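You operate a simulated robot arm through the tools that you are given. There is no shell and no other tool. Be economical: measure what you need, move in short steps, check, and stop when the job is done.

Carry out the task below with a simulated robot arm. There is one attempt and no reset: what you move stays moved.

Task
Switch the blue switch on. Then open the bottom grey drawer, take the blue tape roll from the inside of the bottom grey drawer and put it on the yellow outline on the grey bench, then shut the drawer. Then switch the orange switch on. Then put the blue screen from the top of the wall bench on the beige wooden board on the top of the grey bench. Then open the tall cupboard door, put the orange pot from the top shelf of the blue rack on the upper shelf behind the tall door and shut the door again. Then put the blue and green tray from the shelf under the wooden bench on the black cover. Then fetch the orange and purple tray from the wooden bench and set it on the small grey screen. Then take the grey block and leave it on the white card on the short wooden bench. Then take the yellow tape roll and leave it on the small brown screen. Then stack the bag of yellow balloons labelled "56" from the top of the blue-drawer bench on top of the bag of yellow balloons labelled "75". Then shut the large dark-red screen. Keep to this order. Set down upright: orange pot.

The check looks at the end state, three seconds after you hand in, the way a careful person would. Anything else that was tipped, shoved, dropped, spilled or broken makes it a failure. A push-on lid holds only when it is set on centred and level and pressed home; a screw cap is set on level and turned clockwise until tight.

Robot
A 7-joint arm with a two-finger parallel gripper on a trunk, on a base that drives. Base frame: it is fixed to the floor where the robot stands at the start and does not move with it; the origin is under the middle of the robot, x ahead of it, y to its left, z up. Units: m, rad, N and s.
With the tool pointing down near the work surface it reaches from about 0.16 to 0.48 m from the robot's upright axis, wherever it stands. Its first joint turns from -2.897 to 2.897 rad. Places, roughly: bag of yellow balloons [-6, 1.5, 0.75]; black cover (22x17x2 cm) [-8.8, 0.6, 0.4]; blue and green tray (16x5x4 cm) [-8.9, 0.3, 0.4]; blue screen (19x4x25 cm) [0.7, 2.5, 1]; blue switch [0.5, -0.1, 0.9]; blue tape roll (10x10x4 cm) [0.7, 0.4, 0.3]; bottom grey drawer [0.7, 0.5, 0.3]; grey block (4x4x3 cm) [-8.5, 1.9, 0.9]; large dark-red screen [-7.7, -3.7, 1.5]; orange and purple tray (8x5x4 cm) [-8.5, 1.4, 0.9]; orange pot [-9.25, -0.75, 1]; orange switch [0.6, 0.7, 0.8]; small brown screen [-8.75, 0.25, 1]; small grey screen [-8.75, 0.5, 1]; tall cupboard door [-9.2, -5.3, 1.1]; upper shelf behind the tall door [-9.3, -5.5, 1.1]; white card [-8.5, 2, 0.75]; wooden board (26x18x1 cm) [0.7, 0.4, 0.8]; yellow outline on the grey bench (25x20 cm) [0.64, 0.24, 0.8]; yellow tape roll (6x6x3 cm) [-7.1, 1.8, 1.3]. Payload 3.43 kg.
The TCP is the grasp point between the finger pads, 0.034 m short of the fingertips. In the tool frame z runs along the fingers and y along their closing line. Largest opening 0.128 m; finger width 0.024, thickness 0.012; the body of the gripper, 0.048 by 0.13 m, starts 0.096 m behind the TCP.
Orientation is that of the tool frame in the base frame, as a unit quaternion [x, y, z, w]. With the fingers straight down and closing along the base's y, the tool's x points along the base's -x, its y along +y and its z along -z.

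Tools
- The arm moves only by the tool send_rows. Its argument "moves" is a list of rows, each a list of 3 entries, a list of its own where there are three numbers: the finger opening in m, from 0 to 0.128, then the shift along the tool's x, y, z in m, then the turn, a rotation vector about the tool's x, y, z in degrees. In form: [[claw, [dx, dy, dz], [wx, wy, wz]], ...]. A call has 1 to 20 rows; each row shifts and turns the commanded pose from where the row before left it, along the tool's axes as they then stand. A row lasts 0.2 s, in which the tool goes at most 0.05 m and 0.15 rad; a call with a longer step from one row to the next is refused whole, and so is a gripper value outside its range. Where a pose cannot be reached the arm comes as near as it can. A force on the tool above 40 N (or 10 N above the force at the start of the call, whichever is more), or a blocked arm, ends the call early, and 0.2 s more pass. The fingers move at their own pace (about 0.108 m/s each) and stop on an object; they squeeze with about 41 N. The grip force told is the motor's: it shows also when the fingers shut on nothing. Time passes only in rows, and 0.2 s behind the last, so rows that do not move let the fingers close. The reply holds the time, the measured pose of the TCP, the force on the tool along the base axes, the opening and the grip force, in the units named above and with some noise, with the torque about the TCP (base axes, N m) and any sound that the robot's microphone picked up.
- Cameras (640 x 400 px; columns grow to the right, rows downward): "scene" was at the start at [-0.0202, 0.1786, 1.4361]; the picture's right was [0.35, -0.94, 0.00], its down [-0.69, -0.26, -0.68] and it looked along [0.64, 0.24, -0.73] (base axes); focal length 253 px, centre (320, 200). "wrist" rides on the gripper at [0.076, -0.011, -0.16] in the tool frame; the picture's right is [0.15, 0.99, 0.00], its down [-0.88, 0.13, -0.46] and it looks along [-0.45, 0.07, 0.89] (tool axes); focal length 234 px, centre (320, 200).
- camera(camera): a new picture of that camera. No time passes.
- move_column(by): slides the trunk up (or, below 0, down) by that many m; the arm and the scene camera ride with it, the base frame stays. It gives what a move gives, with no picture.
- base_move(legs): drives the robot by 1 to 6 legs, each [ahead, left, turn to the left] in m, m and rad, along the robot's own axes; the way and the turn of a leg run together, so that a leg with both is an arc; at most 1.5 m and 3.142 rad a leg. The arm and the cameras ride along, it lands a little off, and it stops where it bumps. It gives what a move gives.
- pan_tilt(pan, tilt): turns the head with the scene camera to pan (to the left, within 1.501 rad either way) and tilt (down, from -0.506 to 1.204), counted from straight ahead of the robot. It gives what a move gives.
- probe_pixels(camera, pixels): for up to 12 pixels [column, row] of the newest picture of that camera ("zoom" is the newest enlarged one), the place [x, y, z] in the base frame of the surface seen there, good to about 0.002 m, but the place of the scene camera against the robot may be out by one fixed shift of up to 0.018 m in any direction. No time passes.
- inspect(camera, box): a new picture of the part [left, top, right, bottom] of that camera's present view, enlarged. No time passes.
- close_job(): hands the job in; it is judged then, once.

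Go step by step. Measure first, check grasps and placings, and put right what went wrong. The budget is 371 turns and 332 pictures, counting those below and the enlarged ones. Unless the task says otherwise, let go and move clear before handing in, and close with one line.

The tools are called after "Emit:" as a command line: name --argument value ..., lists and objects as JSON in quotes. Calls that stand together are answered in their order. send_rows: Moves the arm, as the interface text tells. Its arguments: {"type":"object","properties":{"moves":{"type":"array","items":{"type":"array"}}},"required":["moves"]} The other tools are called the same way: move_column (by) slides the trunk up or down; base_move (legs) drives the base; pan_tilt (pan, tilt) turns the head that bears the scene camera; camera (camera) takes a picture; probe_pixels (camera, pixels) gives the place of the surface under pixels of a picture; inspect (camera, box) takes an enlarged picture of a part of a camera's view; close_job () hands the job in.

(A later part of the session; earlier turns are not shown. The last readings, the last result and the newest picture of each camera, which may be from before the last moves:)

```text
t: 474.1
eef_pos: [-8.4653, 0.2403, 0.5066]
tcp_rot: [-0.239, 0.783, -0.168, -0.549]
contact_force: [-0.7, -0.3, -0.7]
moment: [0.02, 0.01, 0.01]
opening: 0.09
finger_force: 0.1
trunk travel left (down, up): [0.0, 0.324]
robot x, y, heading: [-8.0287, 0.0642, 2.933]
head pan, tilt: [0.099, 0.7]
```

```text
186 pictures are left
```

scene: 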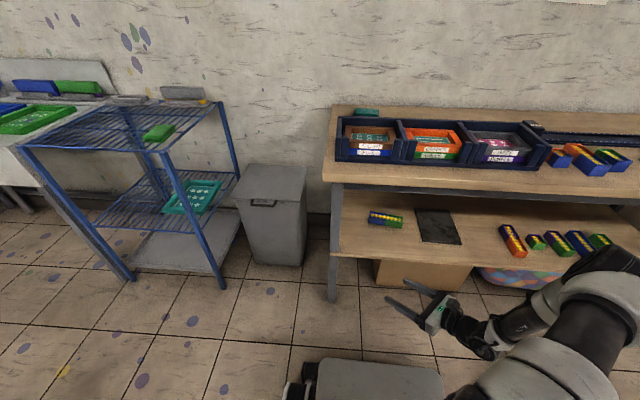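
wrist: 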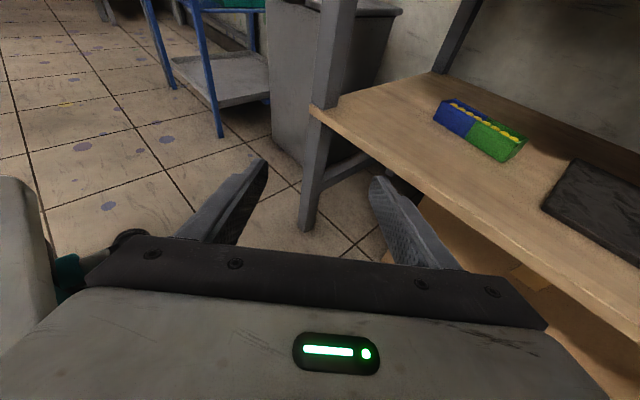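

I'm a bit too far left for the diagonal line. I'll move right 0.10, ahead 0.10, and extend to the pre-approach point.

Emit:
base_move --legs '[[0.0, -0.1, 0.0], [0.1, 0.0, 0.0]]'

Emit:
send_rows --moves '[[0.09, [0.0102, 0.03, 0.0276], [0, 0, 0]], [0.09, [0.0102, 0.03, 0.0276], [0, 0, 0]], [0.09, [0.0102, 0.03, 0.0276], [0, 0, 0]], [0.09, [0.0102, 0.03, 0.0276], [0, 0, 0]], [0.09, [0, 0, 0], [0, 0, 0]]]'

Emit:
camera --camera "scene"

Emit:
camera --camera "wrist"

```text
t: 476.5
eef_pos: [-8.5415, 0.3592, 0.5079]
tcp_rot: [-0.24, 0.784, -0.169, -0.547]
contact_force: [-0.9, -0.2, 1.2]
moment: [0.02, 0.01, 0.03]
opening: 0.09
finger_force: 0.0
trunk travel left (down, up): [0.0, 0.324]
robot x, y, heading: [-8.102, 0.1804, 2.933]
head pan, tilt: [0.099, 0.7]
```

```text
t: 477.7
eef_pos: [-8.705, 0.3929, 0.5094]
tcp_rot: [-0.239, 0.784, -0.168, -0.548]
contact_force: [-0.2, 0.7, 0.4]
moment: [-0.01, 0.04, -0.01]
opening: 0.0902
finger_force: 0.1
trunk travel left (down, up): [0.0, 0.324]
robot x, y, heading: [-8.1045, 0.1827, 2.936]
head pan, tilt: [0.099, 0.7]
```

```text
185 pictures are left
```

scene: 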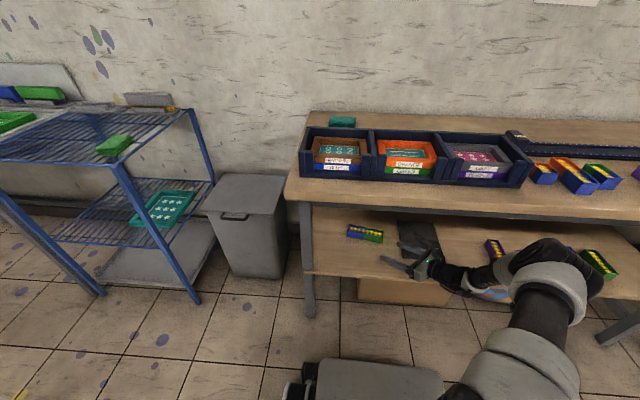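

```text
184 pictures are left
```

wrist: 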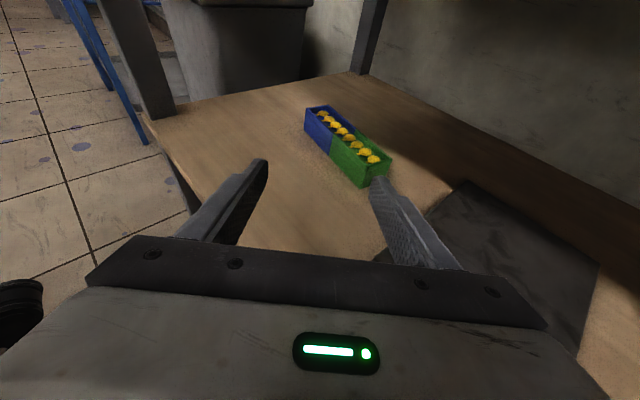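

Emit:
inspect --camera "wrist" --box '[280, 80, 420, 200]'

```text
3.33 times, centred on (350, 140) of wrist
```

zoom: 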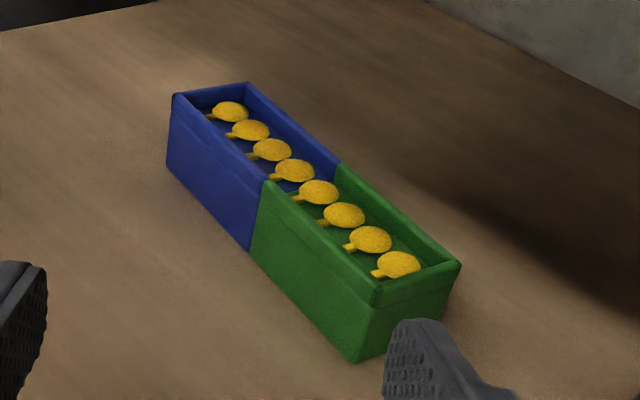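

Emit:
probe_pixels --camera "zoom" --pixels '[[176, 97], [378, 296], [247, 87], [456, 266], [262, 185], [340, 168], [355, 355], [170, 165], [250, 245]]'

```text
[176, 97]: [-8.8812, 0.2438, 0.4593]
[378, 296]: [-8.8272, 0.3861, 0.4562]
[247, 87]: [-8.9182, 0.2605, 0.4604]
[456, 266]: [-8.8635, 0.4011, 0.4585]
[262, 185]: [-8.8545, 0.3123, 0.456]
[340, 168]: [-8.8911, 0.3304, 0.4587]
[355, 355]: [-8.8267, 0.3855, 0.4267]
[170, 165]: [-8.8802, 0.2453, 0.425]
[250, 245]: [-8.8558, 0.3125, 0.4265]
```

Emit:
probe_pixels --camera "scene" --pixels '[[450, 275], [475, 280], [500, 270], [540, 260], [575, 265], [545, 300]]'

Emit:
inspect --camera "scene" --box '[360, 180, 640, 360]'

```text
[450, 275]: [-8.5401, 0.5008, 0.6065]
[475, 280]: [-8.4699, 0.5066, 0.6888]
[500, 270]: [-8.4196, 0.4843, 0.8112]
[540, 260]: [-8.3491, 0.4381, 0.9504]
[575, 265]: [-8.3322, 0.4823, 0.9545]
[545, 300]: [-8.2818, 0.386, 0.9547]
```

```text
2.22 times, centred on (500, 270) of scene
```

zoom: 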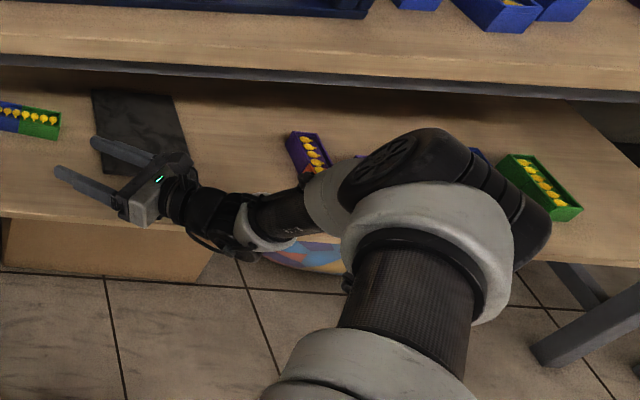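

The tray's centre is (-8.8725,0.323) and it is skewed 35° to the tool; gripping it toward its green end with the fingers wide open gives clearance, and closing will align it. I'll move above that point first.

Emit:
send_rows --moves '[[0.128, [0.0125, 0.0134, 0.0341], [0, 0, 0]], [0.128, [0.0125, 0.0134, 0.0341], [0, 0, 0]], [0.128, [0.0125, 0.0134, 0.0341], [0, 0, 0]], [0.128, [0.0125, 0.0134, 0.0341], [0, 0, 0]], [0.128, [0, 0, 0], [0, 0, 0]]]'

Emit:
camera --camera "wrist"

Emit:
camera --camera "scene"

```text
t: 478.9
eef_pos: [-8.8565, 0.3567, 0.5075]
tcp_rot: [-0.238, 0.784, -0.168, -0.549]
contact_force: [-0.1, 0.1, -0.1]
moment: [0.02, 0.01, 0.02]
opening: 0.1281
finger_force: 0.0
trunk travel left (down, up): [0.0, 0.324]
robot x, y, heading: [-8.1031, 0.1839, 2.934]
head pan, tilt: [0.099, 0.7]
```

```text
181 pictures are left
```

wrist: 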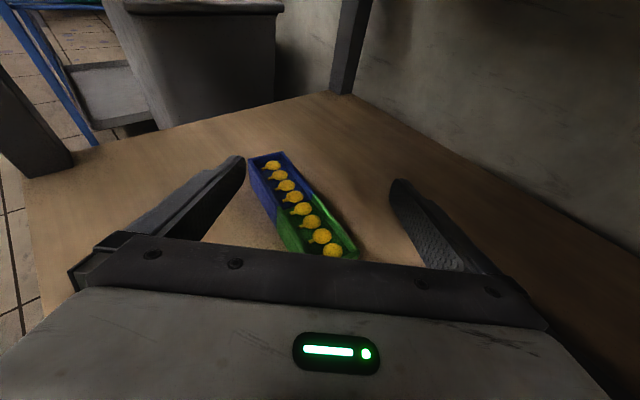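

```text
180 pictures are left
```

scene: 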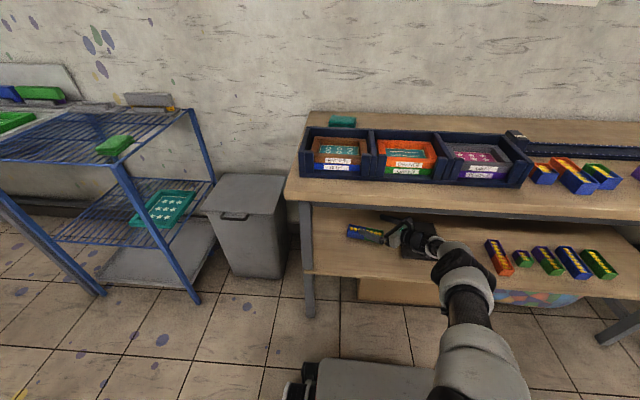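

Clear so far; there's more room on the right finger side, so I'll shift 6 mm and lower.

Emit:
send_rows --moves '[[0.128, [0, -0.006, 0], [0, 0, 0]], [0.128, [-0.0188, 0, 0.0068], [0, 0, 0]], [0.128, [-0.0188, 0, 0.0068], [0, 0, 0]], [0.128, [-0.0141, 0, 0.0051], [0, 0, 0]], [0.128, [0, 0, 0], [0, 0, 0]]]'

Emit:
camera --camera "wrist"

```text
t: 480.1
eef_pos: [-8.8446, 0.3461, 0.4616]
tcp_rot: [-0.24, 0.784, -0.168, -0.547]
contact_force: [0.4, 0.1, -0.6]
moment: [0.0, 0.0, 0.02]
opening: 0.1282
finger_force: 0.1
out of reach, approached as far as the arm can: row 3, 4
trunk travel left (down, up): [0.0, 0.324]
robot x, y, heading: [-8.1056, 0.1848, 2.934]
head pan, tilt: [0.099, 0.7]
```

```text
179 pictures are left
```

wrist: 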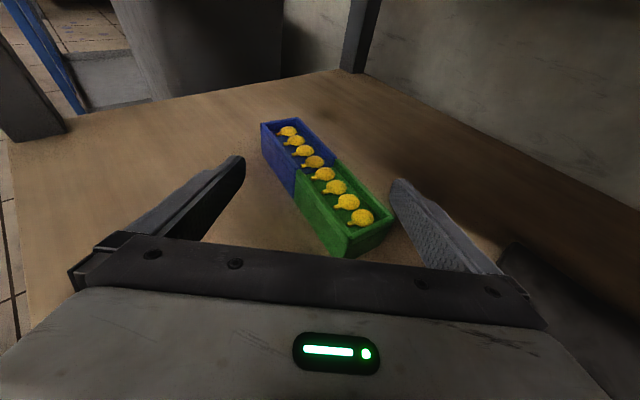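

The arm is at its low-reach limit (z=0.4616). I'll nudge the base 3 cm closer and compensate with the arm, lowering a centimetre more.

Emit:
base_move --legs '[[0.03, 0.0, 0.0]]'

Emit:
send_rows --moves '[[0.128, [-0.007, -0.0144, -0.01], [0, 0, 0]], [0.128, [-0.0094, 0, 0.0034], [0, 0, 0]], [0.128, [0, 0, 0], [0, 0, 0]]]'

Emit:
camera --camera "wrist"

```text
t: 480.9
eef_pos: [-8.8717, 0.3524, 0.4635]
tcp_rot: [-0.239, 0.784, -0.168, -0.548]
contact_force: [-0.5, -0.3, -1.0]
moment: [-0.01, 0.0, 0.02]
opening: 0.128
finger_force: 0.0
trunk travel left (down, up): [0.0, 0.324]
robot x, y, heading: [-8.1361, 0.1889, 2.932]
head pan, tilt: [0.099, 0.7]
```

```text
t: 481.7
eef_pos: [-8.8543, 0.3469, 0.4499]
tcp_rot: [-0.24, 0.784, -0.169, -0.547]
contact_force: [0.7, -0.5, 1.2]
moment: [-0.02, 0.0, 0.0]
opening: 0.1281
finger_force: 0.0
trunk travel left (down, up): [0.0, 0.324]
robot x, y, heading: [-8.1364, 0.1872, 2.932]
head pan, tilt: [0.099, 0.7]
```

```text
178 pictures are left
```

wrist: 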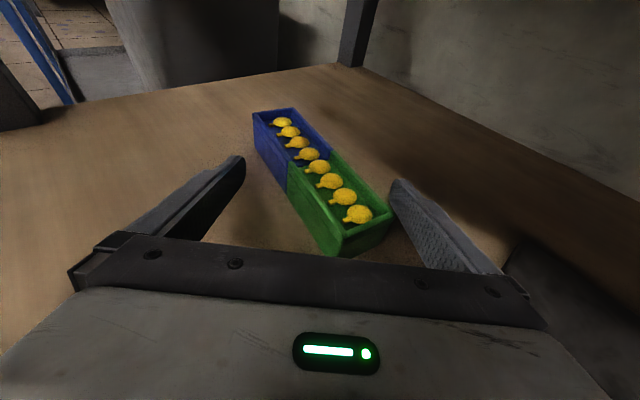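

Good height (0.45). Closing now to align and grip the tray.

Emit:
send_rows --moves '[[0.09, [0, 0, 0], [0, 0, 0]], [0.07, [0, 0, 0], [0, 0, 0]], [0.055, [0, 0, 0], [0, 0, 0]], [0.04, [0, 0, 0], [0, 0, 0]], [0.0, [0, 0, 0], [0, 0, 0]], [0.0, [0, 0, 0], [0, 0, 0]], [0.0, [0, 0, 0], [0, 0, 0]], [0.0, [0, 0, 0], [0, 0, 0]]]'

Emit:
camera --camera "wrist"

```text
t: 483.5
eef_pos: [-8.8548, 0.3474, 0.4486]
tcp_rot: [-0.24, 0.784, -0.168, -0.547]
contact_force: [-0.4, 0.4, 1.6]
moment: [0.04, 0.05, -0.05]
opening: 0.0447
finger_force: 40.8
trunk travel left (down, up): [0.0, 0.324]
robot x, y, heading: [-8.1319, 0.1863, 2.933]
head pan, tilt: [0.099, 0.7]
```

```text
177 pictures are left
```

wrist: 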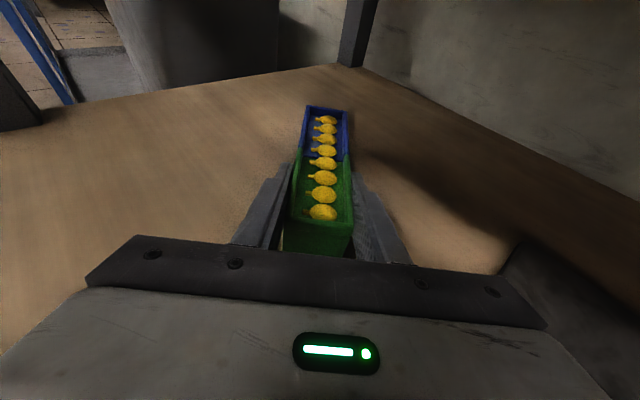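

The tray aligned itself and is firmly gripped. Lifting 5 cm.

Emit:
send_rows --moves '[[0.0, [0.0188, 0, -0.0068], [0, 0, 0]], [0.0, [0.0188, 0, -0.0068], [0, 0, 0]], [0.0, [0.0141, 0, -0.0051], [0, 0, 0]], [0.0, [0, 0, 0], [0, 0, 0]]]'

Emit:
camera --camera "wrist"

Emit:
probe_pixels --camera "wrist" --pixels '[[309, 108], [344, 110], [292, 218], [350, 222], [530, 250], [505, 265]]'

```text
t: 484.5
eef_pos: [-8.8555, 0.3464, 0.5058]
tcp_rot: [-0.24, 0.784, -0.169, -0.547]
contact_force: [0.6, 0.6, -1.2]
moment: [0.06, -0.02, 0.01]
opening: 0.0447
finger_force: 41.3
trunk travel left (down, up): [0.0, 0.324]
robot x, y, heading: [-8.1322, 0.1896, 2.933]
head pan, tilt: [0.099, 0.7]
```

```text
176 pictures are left
```

wrist: 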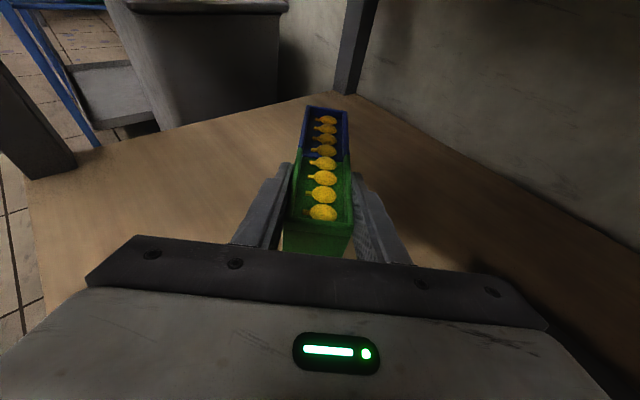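

```text
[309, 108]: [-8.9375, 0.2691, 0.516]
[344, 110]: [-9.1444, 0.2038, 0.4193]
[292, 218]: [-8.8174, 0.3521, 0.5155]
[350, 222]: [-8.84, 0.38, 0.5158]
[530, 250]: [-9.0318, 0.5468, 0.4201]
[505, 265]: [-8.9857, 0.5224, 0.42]
```

The tray's centre is 4 cm ahead of the TCP, and the cover's centre is near (-8.826,0.554). Moving right 0.237 m with the base brings it over the cover.

Emit:
base_move --legs '[[-0.015, -0.237, 0.0]]'

Emit:
camera --camera "wrist"

Emit:
camera --camera "scene"

```text
t: 487.4
eef_pos: [-8.7911, 0.5779, 0.5046]
tcp_rot: [-0.238, 0.784, -0.168, -0.548]
contact_force: [-0.2, 0.3, -0.6]
moment: [0.05, -0.05, -0.01]
opening: 0.0448
finger_force: 40.8
trunk travel left (down, up): [0.0, 0.324]
robot x, y, heading: [-8.0733, 0.4182, 2.934]
head pan, tilt: [0.099, 0.7]
```

```text
175 pictures are left
```

wrist: 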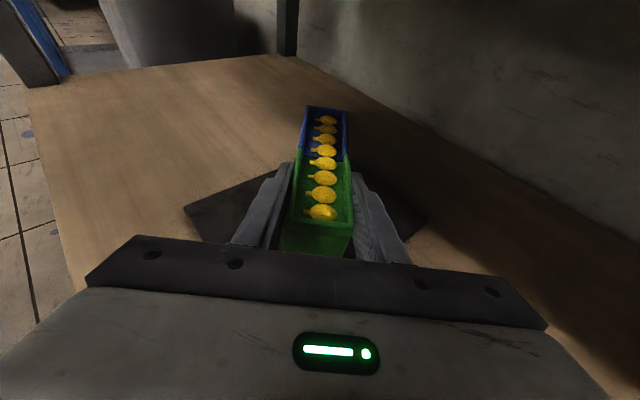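

```text
174 pictures are left
```

scene: 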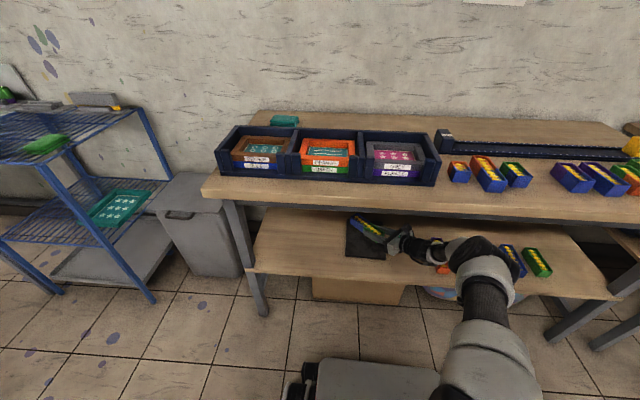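

Emit:
probe_pixels --camera "wrist" --pixels '[[188, 208], [266, 171], [424, 216], [240, 186], [205, 235], [385, 190], [308, 107], [292, 218], [350, 222]]'

Emit:
inspect --camera "scene" --box '[320, 200, 460, 290]'

```text
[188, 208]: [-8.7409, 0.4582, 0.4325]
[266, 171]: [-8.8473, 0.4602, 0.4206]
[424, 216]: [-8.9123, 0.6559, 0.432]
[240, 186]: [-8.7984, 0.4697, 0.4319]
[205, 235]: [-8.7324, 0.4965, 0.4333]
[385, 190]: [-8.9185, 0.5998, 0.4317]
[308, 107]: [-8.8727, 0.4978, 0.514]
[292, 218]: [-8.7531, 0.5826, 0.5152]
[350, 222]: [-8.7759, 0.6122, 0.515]
```

```text
4.44 times, centred on (390, 245) of scene
```

zoom: 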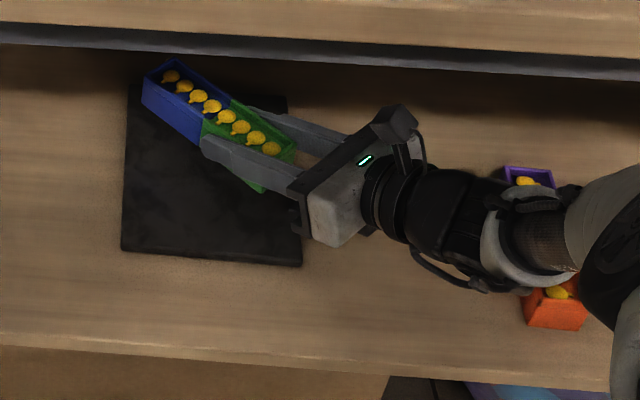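

Emit:
probe_pixels --camera "zoom" --pixels '[[500, 200], [490, 250], [540, 235], [560, 310], [520, 180], [500, 285], [430, 200], [560, 270]]'

```text
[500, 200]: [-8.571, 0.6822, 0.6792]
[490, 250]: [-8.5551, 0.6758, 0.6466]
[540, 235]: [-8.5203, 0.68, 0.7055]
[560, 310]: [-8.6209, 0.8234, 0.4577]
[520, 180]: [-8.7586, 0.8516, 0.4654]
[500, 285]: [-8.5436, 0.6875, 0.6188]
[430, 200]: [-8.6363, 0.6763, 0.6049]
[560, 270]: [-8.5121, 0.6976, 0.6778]
```

The tray is centred over the cover, and the forearm is clear of the neighbours. Lowering until contact.

Emit:
send_rows --moves '[[0.0, [-0.0141, 0, 0.0051], [0, 0, 0]], [0.0, [-0.0141, 0, 0.0051], [0, 0, 0]], [0.0, [-0.0066, 0, 0.0024], [0, 0, 0]], [0.0, [-0.0028, 0, 0.001], [0, 0, 0]], [0.0, [-0.0028, 0, 0.001], [0, 0, 0]], [0.0, [0, 0, 0], [0, 0, 0]]]'

```text
t: 488.8
eef_pos: [-8.7921, 0.5775, 0.461]
tcp_rot: [-0.239, 0.784, -0.168, -0.547]
contact_force: [-0.6, -0.4, -0.6]
moment: [0.02, -0.03, -0.01]
opening: 0.0447
finger_force: 41.3
trunk travel left (down, up): [0.0, 0.324]
robot x, y, heading: [-8.0723, 0.4177, 2.928]
head pan, tilt: [0.099, 0.7]
```

Emit:
send_rows --moves '[[0.0, [-0.0019, 0, 0.0007], [0, 0, 0]], [0.0, [-0.0019, 0, 0.0007], [0, 0, 0]], [0.0, [0, 0, 0], [0, 0, 0]]]'

```text
t: 489.6
eef_pos: [-8.7923, 0.578, 0.4603]
tcp_rot: [-0.238, 0.783, -0.167, -0.55]
contact_force: [2.3, -1.0, 22.4]
moment: [0.49, -0.84, -0.07]
opening: 0.0448
finger_force: 41.3
trunk travel left (down, up): [0.0, 0.324]
robot x, y, heading: [-8.0713, 0.4178, 2.935]
head pan, tilt: [0.099, 0.7]
```

Contact. Release, rise 5 cm, then back out diagonally.

Emit:
send_rows --moves '[[0.0, [0.001, 0, 0], [0, 0, 0]], [0.07, [0, 0, 0], [0, 0, 0]], [0.08, [0, 0, 0], [0, 0, 0]], [0.08, [0.0188, 0, -0.0068], [0, 0, 0]], [0.08, [0.0188, 0, -0.0068], [0, 0, 0]], [0.08, [0.014, 0, -0.005], [0, 0, 0]], [0.08, [0, 0, 0], [0, 0, 0]]]'

Emit:
camera --camera "wrist"

```text
t: 491.2
eef_pos: [-8.7927, 0.5775, 0.5139]
tcp_rot: [-0.239, 0.784, -0.168, -0.548]
contact_force: [0.3, -0.6, 0.7]
moment: [0.02, 0.01, -0.02]
opening: 0.0798
finger_force: 0.0
trunk travel left (down, up): [0.0, 0.324]
robot x, y, heading: [-8.0699, 0.414, 2.932]
head pan, tilt: [0.099, 0.7]
```

```text
172 pictures are left
```

wrist: 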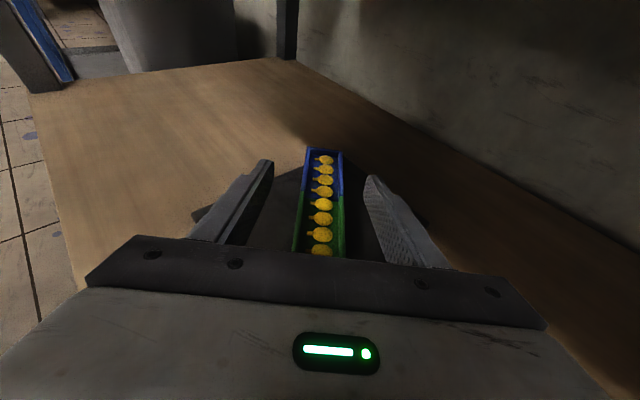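

The tray sits on the black cover. I'll back out and raise the arm with the tool pointing down again.

Emit:
base_move --legs '[[-0.28, 0.0, 0.0]]'

Emit:
send_rows --moves '[[0.08, [0.045, 0, -0.0163], [0, 0, 0]], [0.08, [0.045, 0, -0.0163], [0, 0, 0]], [0.08, [0.045, 0, -0.0163], [0, 0, 0]], [0.08, [0.045, 0, -0.0163], [0, 0, 0]], [0.08, [0.045, 0, -0.0163], [0, 0, 0]], [0.08, [0.045, 0, -0.0163], [0, 0, 0]], [0.08, [0.045, 0, -0.0163], [0, 0, 0]], [0.08, [0.045, 0, -0.0163], [0, 0, 0]], [0.08, [0.045, 0, -0.0163], [0, 0, 0]], [0.08, [0.045, 0, -0.0163], [0, 0, 0]], [0.08, [0.045, 0, -0.0163], [0, 0, 0]]]'

Emit:
send_rows --moves '[[0.08, [0, 0, 0], [0, -7.8, 0]], [0.08, [0, 0, 0], [0, -7.8, 0]], [0.08, [0, 0, 0], [0, -7.8, 0]], [0.08, [0, 0, 0], [0, -7.8, 0]], [0.08, [0, 0, 0], [0, -7.8, 0]], [0.08, [0, 0, 0], [0, -7.8, 0]], [0.08, [0, 0, 0], [0, -7.8, 0]], [0.08, [0, 0, 0], [0, -7.8, 0]], [0.08, [0, 0, 0], [0, -7.6, 0]]]'

Emit:
camera --camera "scene"

Emit:
camera --camera "wrist"

```text
t: 492.9
eef_pos: [-8.5853, 0.5422, 0.5124]
tcp_rot: [-0.234, 0.785, -0.167, -0.548]
contact_force: [-0.9, 0.0, 1.0]
moment: [-0.02, 0.0, -0.01]
opening: 0.0799
finger_force: 0.1
trunk travel left (down, up): [0.0, 0.324]
robot x, y, heading: [-7.8647, 0.3792, 2.921]
head pan, tilt: [0.099, 0.7]
stopped in leg 1: the robot was blocked; the commanded pose is now the measured one
```

```text
t: 494.4
eef_pos: [-8.5806, 0.5424, 0.784]
tcp_rot: [-0.228, 0.794, -0.173, -0.537]
contact_force: [3.3, -0.6, -7.5]
moment: [-0.5, 0.14, -0.31]
opening: 0.0782
finger_force: 0.1
trunk travel left (down, up): [0.0, 0.324]
robot x, y, heading: [-7.8661, 0.3785, 2.92]
head pan, tilt: [0.099, 0.7]
stopped in row 7: the force on the tool passed its limit at 62 N (the readings are from after the stop); the commanded pose is now the measured one
```

```text
t: 494.8
eef_pos: [-8.576, 0.5459, 0.7777]
tcp_rot: [-0.237, 0.837, -0.156, -0.467]
contact_force: [5.4, -2.3, -6.0]
moment: [-0.26, 0.19, -0.37]
opening: 0.0776
finger_force: 0.0
trunk travel left (down, up): [0.0, 0.324]
robot x, y, heading: [-7.8662, 0.3759, 2.92]
head pan, tilt: [0.099, 0.7]
stopped in row 2: the force on the tool passed its limit at 45 N (the readings are from after the stop); the commanded pose is now the measured one
```

```text
171 pictures are left
```

scene: 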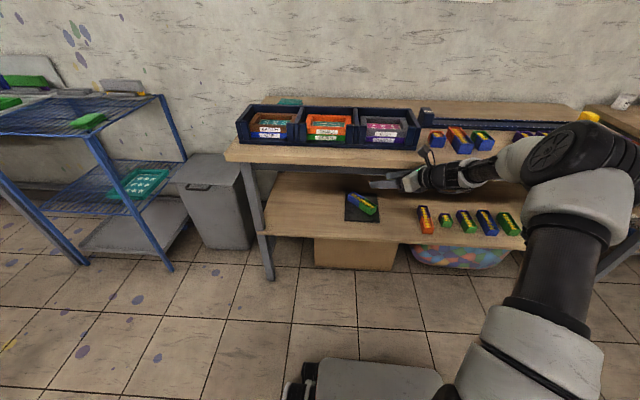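

```text
170 pictures are left
```

wrist: 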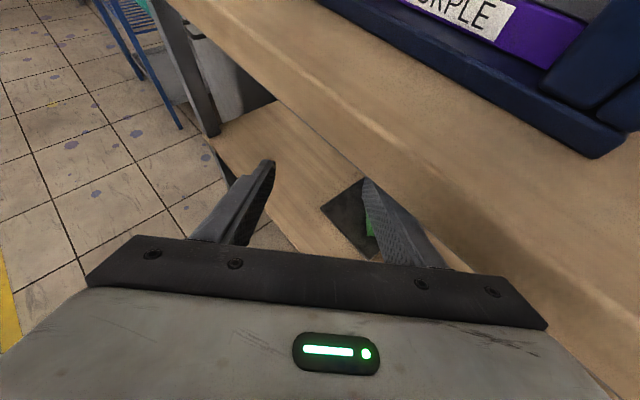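

The base was blocked behind by the rack and the arm came up against the bench's front edge. I'll lower a little, pull the arm back toward the robot, then rise.

Emit:
send_rows --moves '[[0.05, [-0.0257, 0, 0.0154], [0, 0, 0]], [0.05, [-0.0257, 0, 0.0154], [0, 0, 0]], [0.05, [-0.0145, -0.0265, -0.0222], [0, 0, 0]], [0.05, [-0.0145, -0.0265, -0.0222], [0, 0, 0]], [0.05, [-0.0145, -0.0265, -0.0222], [0, 0, 0]], [0.05, [-0.0145, -0.0265, -0.0222], [0, 0, 0]], [0.05, [0, 0, 0], [0, 0, 0]]]'

Emit:
camera --camera "scene"

Emit:
pan_tilt --pan 1.45 --tilt 0.6

Emit:
camera --camera "scene"

```text
t: 496.4
eef_pos: [-8.4275, 0.5142, 0.7177]
tcp_rot: [-0.238, 0.837, -0.155, -0.468]
contact_force: [0.0, -0.3, -0.1]
moment: [0.0, 0.03, -0.01]
opening: 0.0498
finger_force: 0.0
trunk travel left (down, up): [0.0, 0.324]
robot x, y, heading: [-7.8677, 0.3812, 2.921]
head pan, tilt: [0.099, 0.7]
```

```text
169 pictures are left
```

scene: 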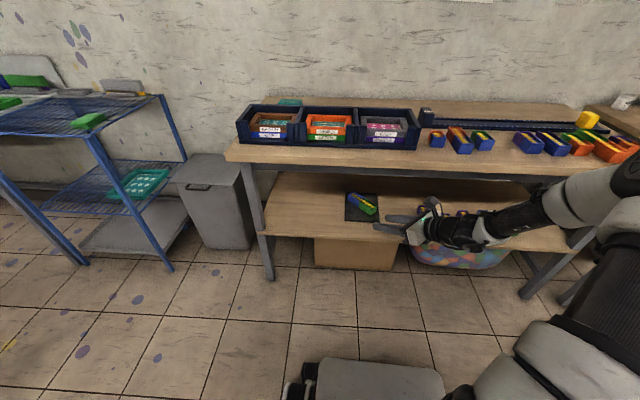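

```text
t: 497.9
eef_pos: [-8.4282, 0.5124, 0.7175]
tcp_rot: [-0.237, 0.837, -0.155, -0.468]
contact_force: [0.0, 0.0, -0.3]
moment: [0.01, 0.0, 0.0]
opening: 0.0498
finger_force: 0.0
trunk travel left (down, up): [0.0, 0.324]
robot x, y, heading: [-7.8655, 0.3758, 2.924]
head pan, tilt: [1.45, 0.6]
```

```text
168 pictures are left
```

scene: 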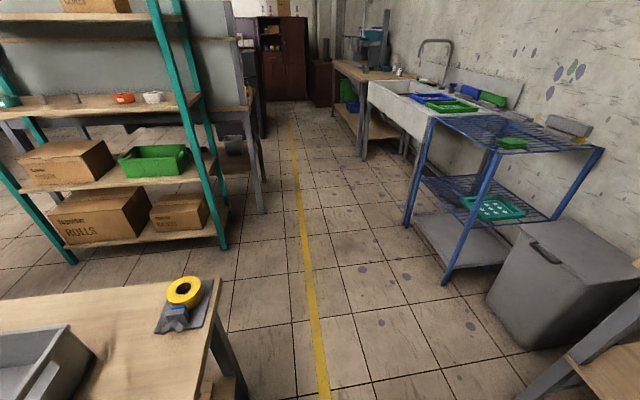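

Nothing behind looks disturbed. I'll raise the arm clear of the bench now and straighten the tool down.

Emit:
send_rows --moves '[[0.05, [0.0385, 0, -0.0231], [0, 0, 0]], [0.05, [0.0385, 0, -0.0231], [0, 0, 0]], [0.05, [0.0385, 0, -0.0231], [0, 0, 0]], [0.05, [0.0385, 0, -0.0231], [0, 0, 0]], [0.05, [0.0385, 0, -0.0231], [0, 0, 0]], [0.05, [0.0385, 0, -0.0231], [0, 0, 0]], [0.05, [0.0385, 0, -0.0231], [0, 0, 0]], [0.05, [0.0385, 0, -0.0231], [0, 0, 0]], [0.05, [0.0385, 0, -0.0231], [0, 0, 0]], [0.05, [0, 0, 0], [0, -7.5, 0]], [0.05, [0, 0, 0], [0, -7.5, 0]], [0.05, [0, 0, 0], [0, -7.5, 0]], [0.05, [0, 0, 0], [0, -7.5, 0]], [0.05, [0, 0, 0], [0, -7.5, 0]], [0.05, [0, 0, 0], [0, -7.5, 0]], [0.05, [0, 0, 0], [0, -7.5, 0]], [0.05, [0, 0, 0], [0, -6.5, 0]]]'

Emit:
pan_tilt --pan 0.0 --tilt 0.7

Emit:
camera --camera "scene"

```text
t: 501.5
eef_pos: [-8.4218, 0.5192, 1.1226]
tcp_rot: [-0.289, 0.957, -0.015, -0.003]
contact_force: [0.0, 0.6, -1.0]
moment: [-0.07, -0.02, -0.01]
opening: 0.05
finger_force: 0.0
out of reach, approached as far as the arm can: row 17
trunk travel left (down, up): [0.0, 0.324]
robot x, y, heading: [-7.8643, 0.3758, 2.917]
head pan, tilt: [1.45, 0.6]
```

```text
t: 503.1
eef_pos: [-8.4231, 0.5178, 1.1221]
tcp_rot: [-0.289, 0.957, -0.015, -0.006]
contact_force: [0.7, 0.0, 0.3]
moment: [0.0, 0.02, 0.01]
opening: 0.05
finger_force: 0.0
trunk travel left (down, up): [0.0, 0.324]
robot x, y, heading: [-7.8625, 0.3727, 2.924]
head pan, tilt: [0.0, 0.7]
```

```text
167 pictures are left
```

scene: 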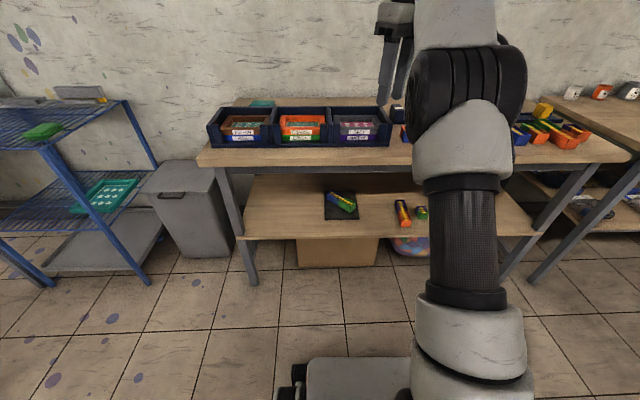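

Tool is down again. I'll unwind the wrist to neutral, step ahead from the rack, and drive right to the orange-and-purple tray.

Emit:
send_rows --moves '[[0.05, [0, 0, 0], [0, 0, -7.9]], [0.05, [0, 0, 0], [0, 0, -7.9]], [0.05, [0, 0, 0], [0, 0, -7.9]], [0.05, [0, 0, 0], [0, 0, -7.9]], [0.05, [0, 0, 0], [0, 0, -7.9]], [0.05, [0, 0, 0], [0, 0, -7.9]], [0.05, [0, 0, 0], [0, 0, -7.9]], [0.05, [0, 0, 0], [0, 0, -7.9]], [0.05, [0, 0, 0], [0, 0, -7.9]], [0.05, [0, 0, 0], [0, 0, -7.9]], [0.05, [0, 0, 0], [0, 0, -7.9]], [0.05, [0, 0, 0], [0, 0, -7.9]], [0.05, [0, 0, 0], [0, 0, -7.9]], [0.05, [0, 0, 0], [0, 0, -7.9]], [0.05, [0, 0, 0], [0, 0, -7.9]], [0.05, [0, 0, 0], [0, 0, -7.9]], [0.05, [0, 0, 0], [0, 0, -7.9]]]'

Emit:
base_move --legs '[[0.1, 0.0, 0.01], [0.0, -0.8, 0.0]]'

Emit:
camera --camera "scene"

Emit:
camera --camera "wrist"

```text
t: 506.7
eef_pos: [-8.4186, 0.5175, 1.1182]
tcp_rot: [0.994, -0.11, 0.011, 0.015]
contact_force: [-0.1, 0.1, -1.0]
moment: [0.0, -0.02, -0.01]
opening: 0.0499
finger_force: 0.1
out of reach, approached as far as the arm can: row 1
trunk travel left (down, up): [0.0, 0.324]
robot x, y, heading: [-7.8614, 0.3779, 2.921]
head pan, tilt: [0.0, 0.7]
```

```text
t: 515.5
eef_pos: [-8.3513, 1.3171, 1.1186]
tcp_rot: [0.994, -0.106, 0.011, 0.015]
contact_force: [-0.6, -0.3, -0.4]
moment: [-0.01, 0.0, -0.03]
opening: 0.0502
finger_force: 0.0
trunk travel left (down, up): [0.0, 0.324]
robot x, y, heading: [-7.796, 1.1854, 2.935]
head pan, tilt: [0.0, 0.7]
```

```text
166 pictures are left
```

scene: 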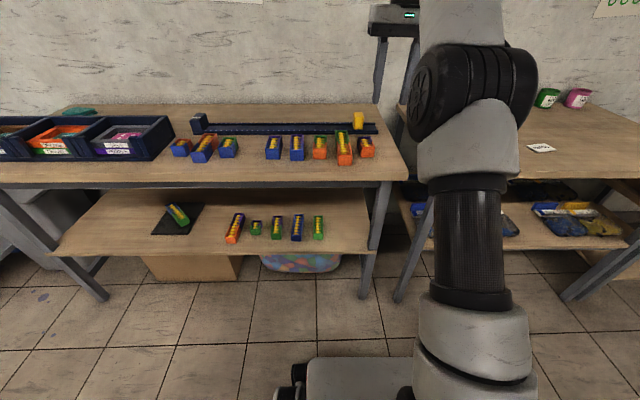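

```text
165 pictures are left
```

wrist: 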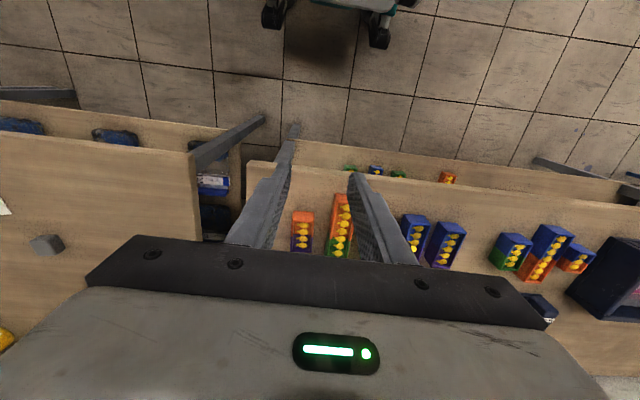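

Emit:
inspect --camera "scene" --box '[250, 110, 400, 180]'

Emit:
inspect --camera "wrist" --box '[250, 160, 490, 290]'

```text
4.27 times, centred on (325, 145) of scene
```

zoom: 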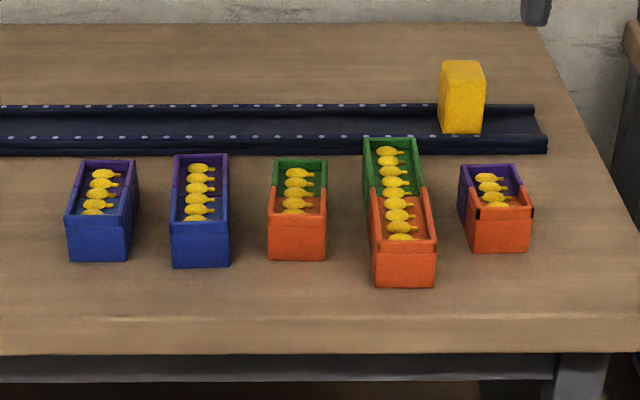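

```text
2.67 times, centred on (370, 225) of wrist
```

zoom: 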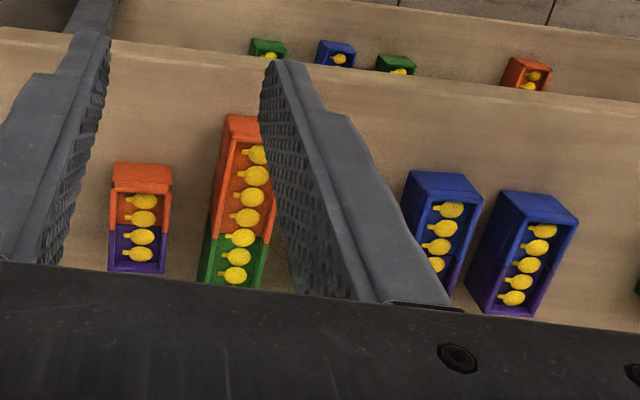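

The target is the rightmost, orange-and-purple tray, its long side pointing away from me. I'll probe its rim and the neighbour's.

Emit:
probe_pixels --camera "zoom" --pixels '[[114, 192], [170, 192], [110, 268], [163, 270], [141, 170], [140, 188], [207, 245], [215, 205], [200, 270], [140, 230], [172, 215], [90, 200]]'

Emit:
inspect --camera "scene" --box '[80, 100, 180, 170]'

```text
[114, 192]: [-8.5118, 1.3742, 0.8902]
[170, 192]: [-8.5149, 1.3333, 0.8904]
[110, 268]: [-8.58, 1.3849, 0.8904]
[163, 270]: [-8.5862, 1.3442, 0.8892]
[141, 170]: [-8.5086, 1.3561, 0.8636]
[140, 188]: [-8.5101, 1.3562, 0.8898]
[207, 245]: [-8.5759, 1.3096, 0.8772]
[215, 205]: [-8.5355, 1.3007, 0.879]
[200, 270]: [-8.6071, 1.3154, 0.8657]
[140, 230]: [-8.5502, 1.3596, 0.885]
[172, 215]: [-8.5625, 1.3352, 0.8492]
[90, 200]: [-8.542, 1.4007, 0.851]
```

```text
5.71 times, centred on (130, 135) of scene
```

zoom: 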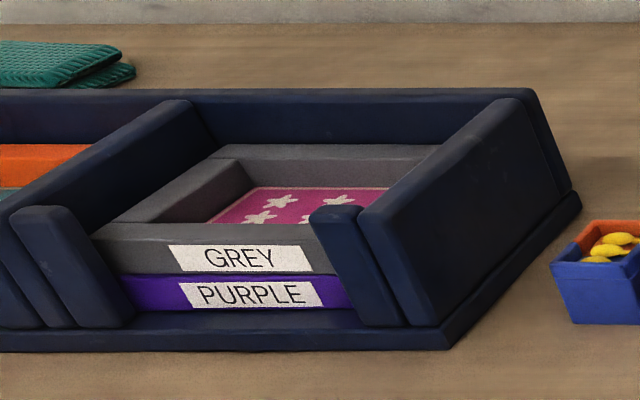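

The tray's centre is (-8.548,1.359), rim z=0.890, base 0.849, with ~3 cm to its neighbour. Driving 0.2 m ahead puts the tool right over it.

Emit:
base_move --legs '[[0.2, 0.0, 0.0]]'

Emit:
send_rows --moves '[[0.062, [0, 0, 0.04], [0, 0, -3.4]], [0.062, [0, 0, 0.045], [0, 0, 0]], [0.062, [0, 0, 0], [0, 0, 0]]]'

Emit:
camera --camera "wrist"

```text
t: 517.1
eef_pos: [-8.5462, 1.3574, 1.1188]
tcp_rot: [0.994, -0.104, 0.011, 0.014]
contact_force: [0.6, 0.4, 0.0]
moment: [0.01, 0.0, 0.04]
opening: 0.0501
finger_force: 0.1
trunk travel left (down, up): [0.0, 0.324]
robot x, y, heading: [-7.9908, 1.2236, 2.932]
head pan, tilt: [0.0, 0.7]
```

```text
t: 518.0
eef_pos: [-8.5447, 1.3562, 1.0332]
tcp_rot: [0.997, -0.075, 0.009, 0.015]
contact_force: [-0.2, 0.0, -0.3]
moment: [-0.01, -0.01, 0.01]
opening: 0.0621
finger_force: 0.1
trunk travel left (down, up): [0.0, 0.324]
robot x, y, heading: [-7.9945, 1.229, 2.931]
head pan, tilt: [0.0, 0.7]
```

```text
161 pictures are left
```

wrist: 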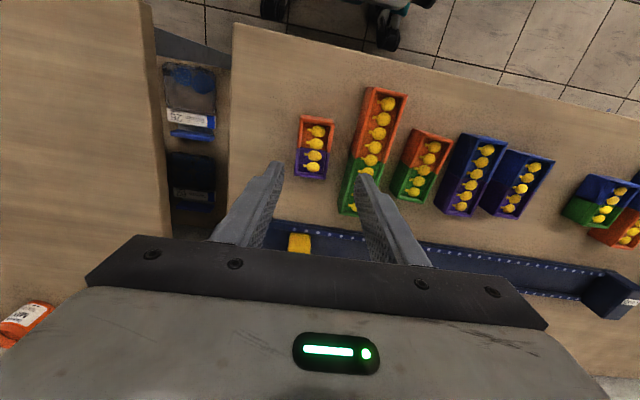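

Emit:
inspect --camera "wrist" --box '[260, 80, 420, 220]'

```text
2.86 times, centred on (340, 150) of wrist
```

zoom: 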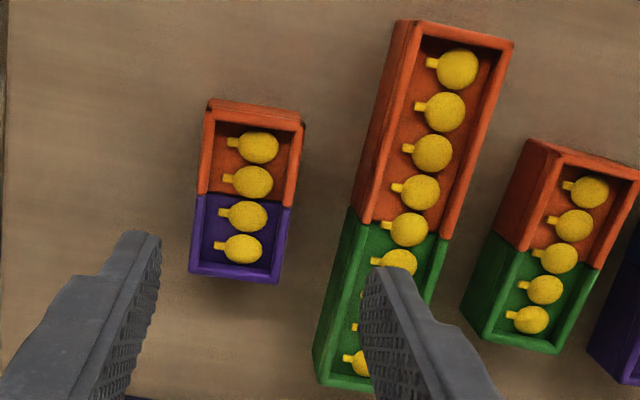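

Emit:
probe_pixels --camera "zoom" --pixels '[[212, 114], [300, 123], [194, 272], [278, 278], [368, 200], [340, 290], [400, 40], [330, 370], [245, 110]]'

```text
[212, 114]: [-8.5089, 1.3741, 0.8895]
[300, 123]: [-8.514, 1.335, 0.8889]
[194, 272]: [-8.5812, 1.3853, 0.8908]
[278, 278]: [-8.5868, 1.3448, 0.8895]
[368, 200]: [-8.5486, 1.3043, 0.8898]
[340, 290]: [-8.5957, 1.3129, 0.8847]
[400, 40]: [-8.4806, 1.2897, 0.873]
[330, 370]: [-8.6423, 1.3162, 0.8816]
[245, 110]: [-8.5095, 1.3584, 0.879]
```

I'll level the tool, centre on (-8.5477,1.3598), and lower to z=0.889.

Emit:
send_rows --moves '[[0.062, [-0.0035, -0.0031, 0], [1.62, -1.18, 0]], [0.062, [0, 0, 0.04], [0, 0, 0]], [0.062, [0, 0, 0.04], [0, 0, 0]], [0.062, [0, 0, 0.035], [0, 0, 0]], [0.062, [0, 0, 0], [0, 0, 0]]]'

Emit:
camera --camera "wrist"

```text
t: 519.1
eef_pos: [-8.5489, 1.3593, 0.9188]
tcp_rot: [0.997, -0.075, 0.002, 0.0]
contact_force: [0.5, 0.2, 1.1]
moment: [0.03, 0.0, 0.03]
opening: 0.0618
finger_force: 0.1
trunk travel left (down, up): [0.0, 0.324]
robot x, y, heading: [-7.9891, 1.227, 2.933]
head pan, tilt: [0.0, 0.7]
```

```text
159 pictures are left
```

wrist: 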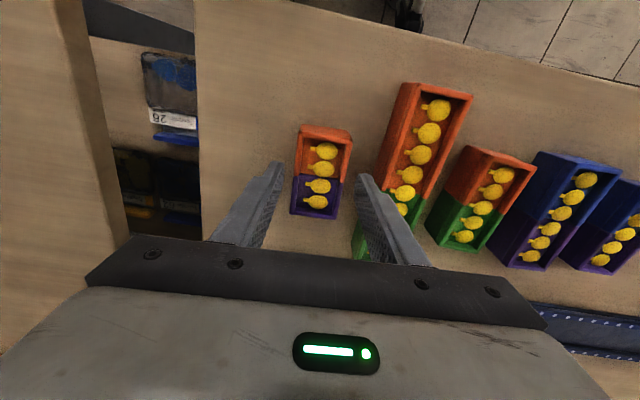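

Centred. Lowering the last 3 cm, closing, and lifting.

Emit:
send_rows --moves '[[0.062, [0, 0, 0.015], [0, 0, 0]], [0.062, [0, 0, 0.015], [0, 0, 0]], [0.0, [0, 0, 0], [0, 0, 0]], [0.0, [0, 0, 0], [0, 0, 0]], [0.0, [0, 0, 0], [0, 0, 0]]]'

Emit:
send_rows --moves '[[0.0, [0, 0, -0.02], [0, 0, 0]], [0.0, [0, 0, -0.045], [0, 0, 0]], [0.0, [0, 0, -0.045], [0, 0, 0]], [0.0, [0, 0, -0.045], [0, 0, 0]], [0.0, [0, 0, -0.045], [0, 0, 0]], [0.0, [0, 0, 0], [0, 0, 0]]]'

Emit:
camera --camera "wrist"

```text
t: 520.4
eef_pos: [-8.548, 1.3586, 0.8881]
tcp_rot: [0.997, -0.074, 0.0, 0.0]
contact_force: [0.5, -0.5, 0.2]
moment: [-0.01, 0.04, -0.05]
opening: 0.0443
finger_force: 40.8
trunk travel left (down, up): [0.0, 0.324]
robot x, y, heading: [-7.9899, 1.2293, 2.932]
head pan, tilt: [0.0, 0.7]
```

```text
t: 521.8
eef_pos: [-8.5486, 1.3587, 1.0882]
tcp_rot: [0.997, -0.074, 0.001, 0.0]
contact_force: [-0.1, -0.2, -0.4]
moment: [0.04, 0.01, 0.01]
opening: 0.0442
finger_force: 41.4
trunk travel left (down, up): [0.0, 0.324]
robot x, y, heading: [-7.9889, 1.2241, 2.935]
head pan, tilt: [0.0, 0.7]
```

```text
158 pictures are left
```

wrist: 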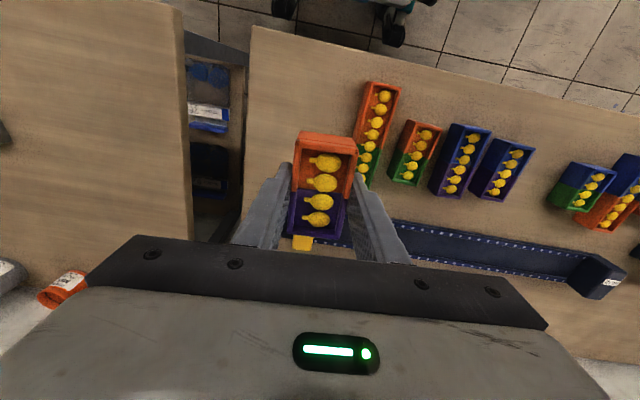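

Held. Driving left 0.85 m to the grey screen.

Emit:
base_move --legs '[[0.0, 0.82, 0.0]]'

Emit:
camera --camera "wrist"

Emit:
camera --camera "scene"

```text
t: 530.0
eef_pos: [-8.7179, 0.5569, 1.088]
tcp_rot: [0.997, -0.076, 0.0, 0.0]
contact_force: [0.4, 0.1, -0.4]
moment: [0.0, 0.0, 0.01]
opening: 0.0441
finger_force: 41.1
trunk travel left (down, up): [0.0, 0.324]
robot x, y, heading: [-8.1622, 0.4246, 2.936]
head pan, tilt: [0.0, 0.7]
```

```text
157 pictures are left
```

wrist: 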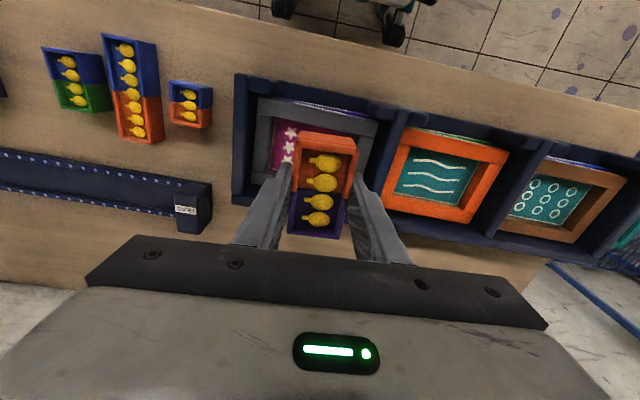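

```text
156 pictures are left
```

scene: 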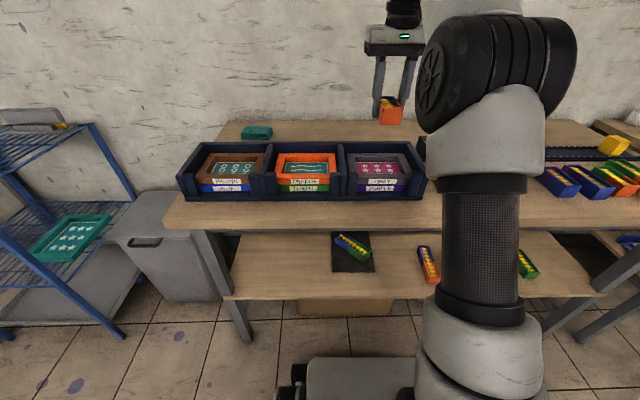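

Emit:
inspect --camera "scene" --box '[330, 130, 440, 210]'

Emit:
inspect --camera "wrist" --box '[220, 60, 420, 240]'

```text
5.00 times, centred on (385, 170) of scene
```

zoom: 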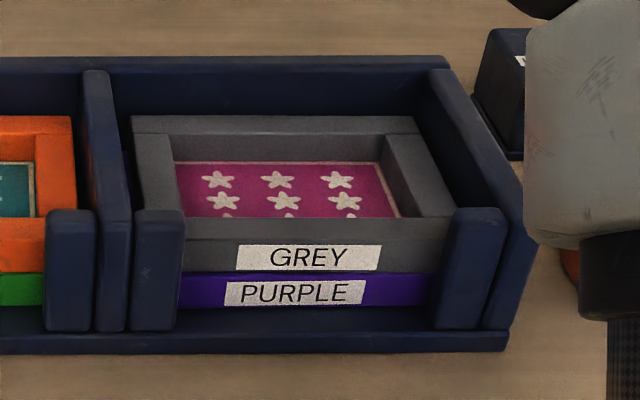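

```text
2.22 times, centred on (320, 150) of wrist
```

zoom: 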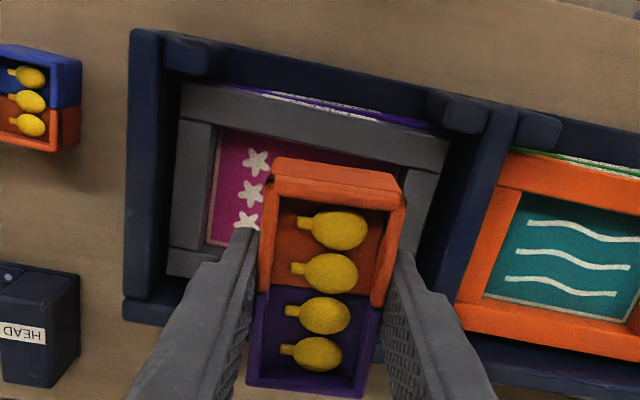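

Emit:
probe_pixels --camera "zoom" --pixels '[[186, 92], [440, 145], [172, 265], [223, 135], [212, 240], [190, 180], [260, 115], [240, 200], [415, 200], [400, 175], [150, 150], [480, 160]]'

Emit:
probe_pixels --camera "scene" --pixels '[[360, 157], [411, 157], [366, 176], [414, 175], [368, 164], [407, 163], [387, 168], [350, 150], [420, 150]]'

```text
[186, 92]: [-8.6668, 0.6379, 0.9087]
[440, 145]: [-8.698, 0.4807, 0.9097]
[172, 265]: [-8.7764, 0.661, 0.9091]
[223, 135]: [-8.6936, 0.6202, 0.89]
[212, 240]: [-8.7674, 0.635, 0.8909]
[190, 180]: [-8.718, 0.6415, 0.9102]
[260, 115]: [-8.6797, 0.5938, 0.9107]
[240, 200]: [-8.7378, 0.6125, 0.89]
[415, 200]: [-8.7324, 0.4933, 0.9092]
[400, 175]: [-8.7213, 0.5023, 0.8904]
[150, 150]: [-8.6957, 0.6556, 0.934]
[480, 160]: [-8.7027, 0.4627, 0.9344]
```

```text
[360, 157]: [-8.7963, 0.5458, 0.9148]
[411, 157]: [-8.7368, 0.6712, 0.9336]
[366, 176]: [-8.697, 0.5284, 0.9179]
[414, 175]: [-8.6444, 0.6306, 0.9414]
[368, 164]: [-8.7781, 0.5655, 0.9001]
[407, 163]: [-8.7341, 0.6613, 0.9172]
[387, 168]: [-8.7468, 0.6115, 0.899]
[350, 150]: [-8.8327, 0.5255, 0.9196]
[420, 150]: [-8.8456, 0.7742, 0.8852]
```

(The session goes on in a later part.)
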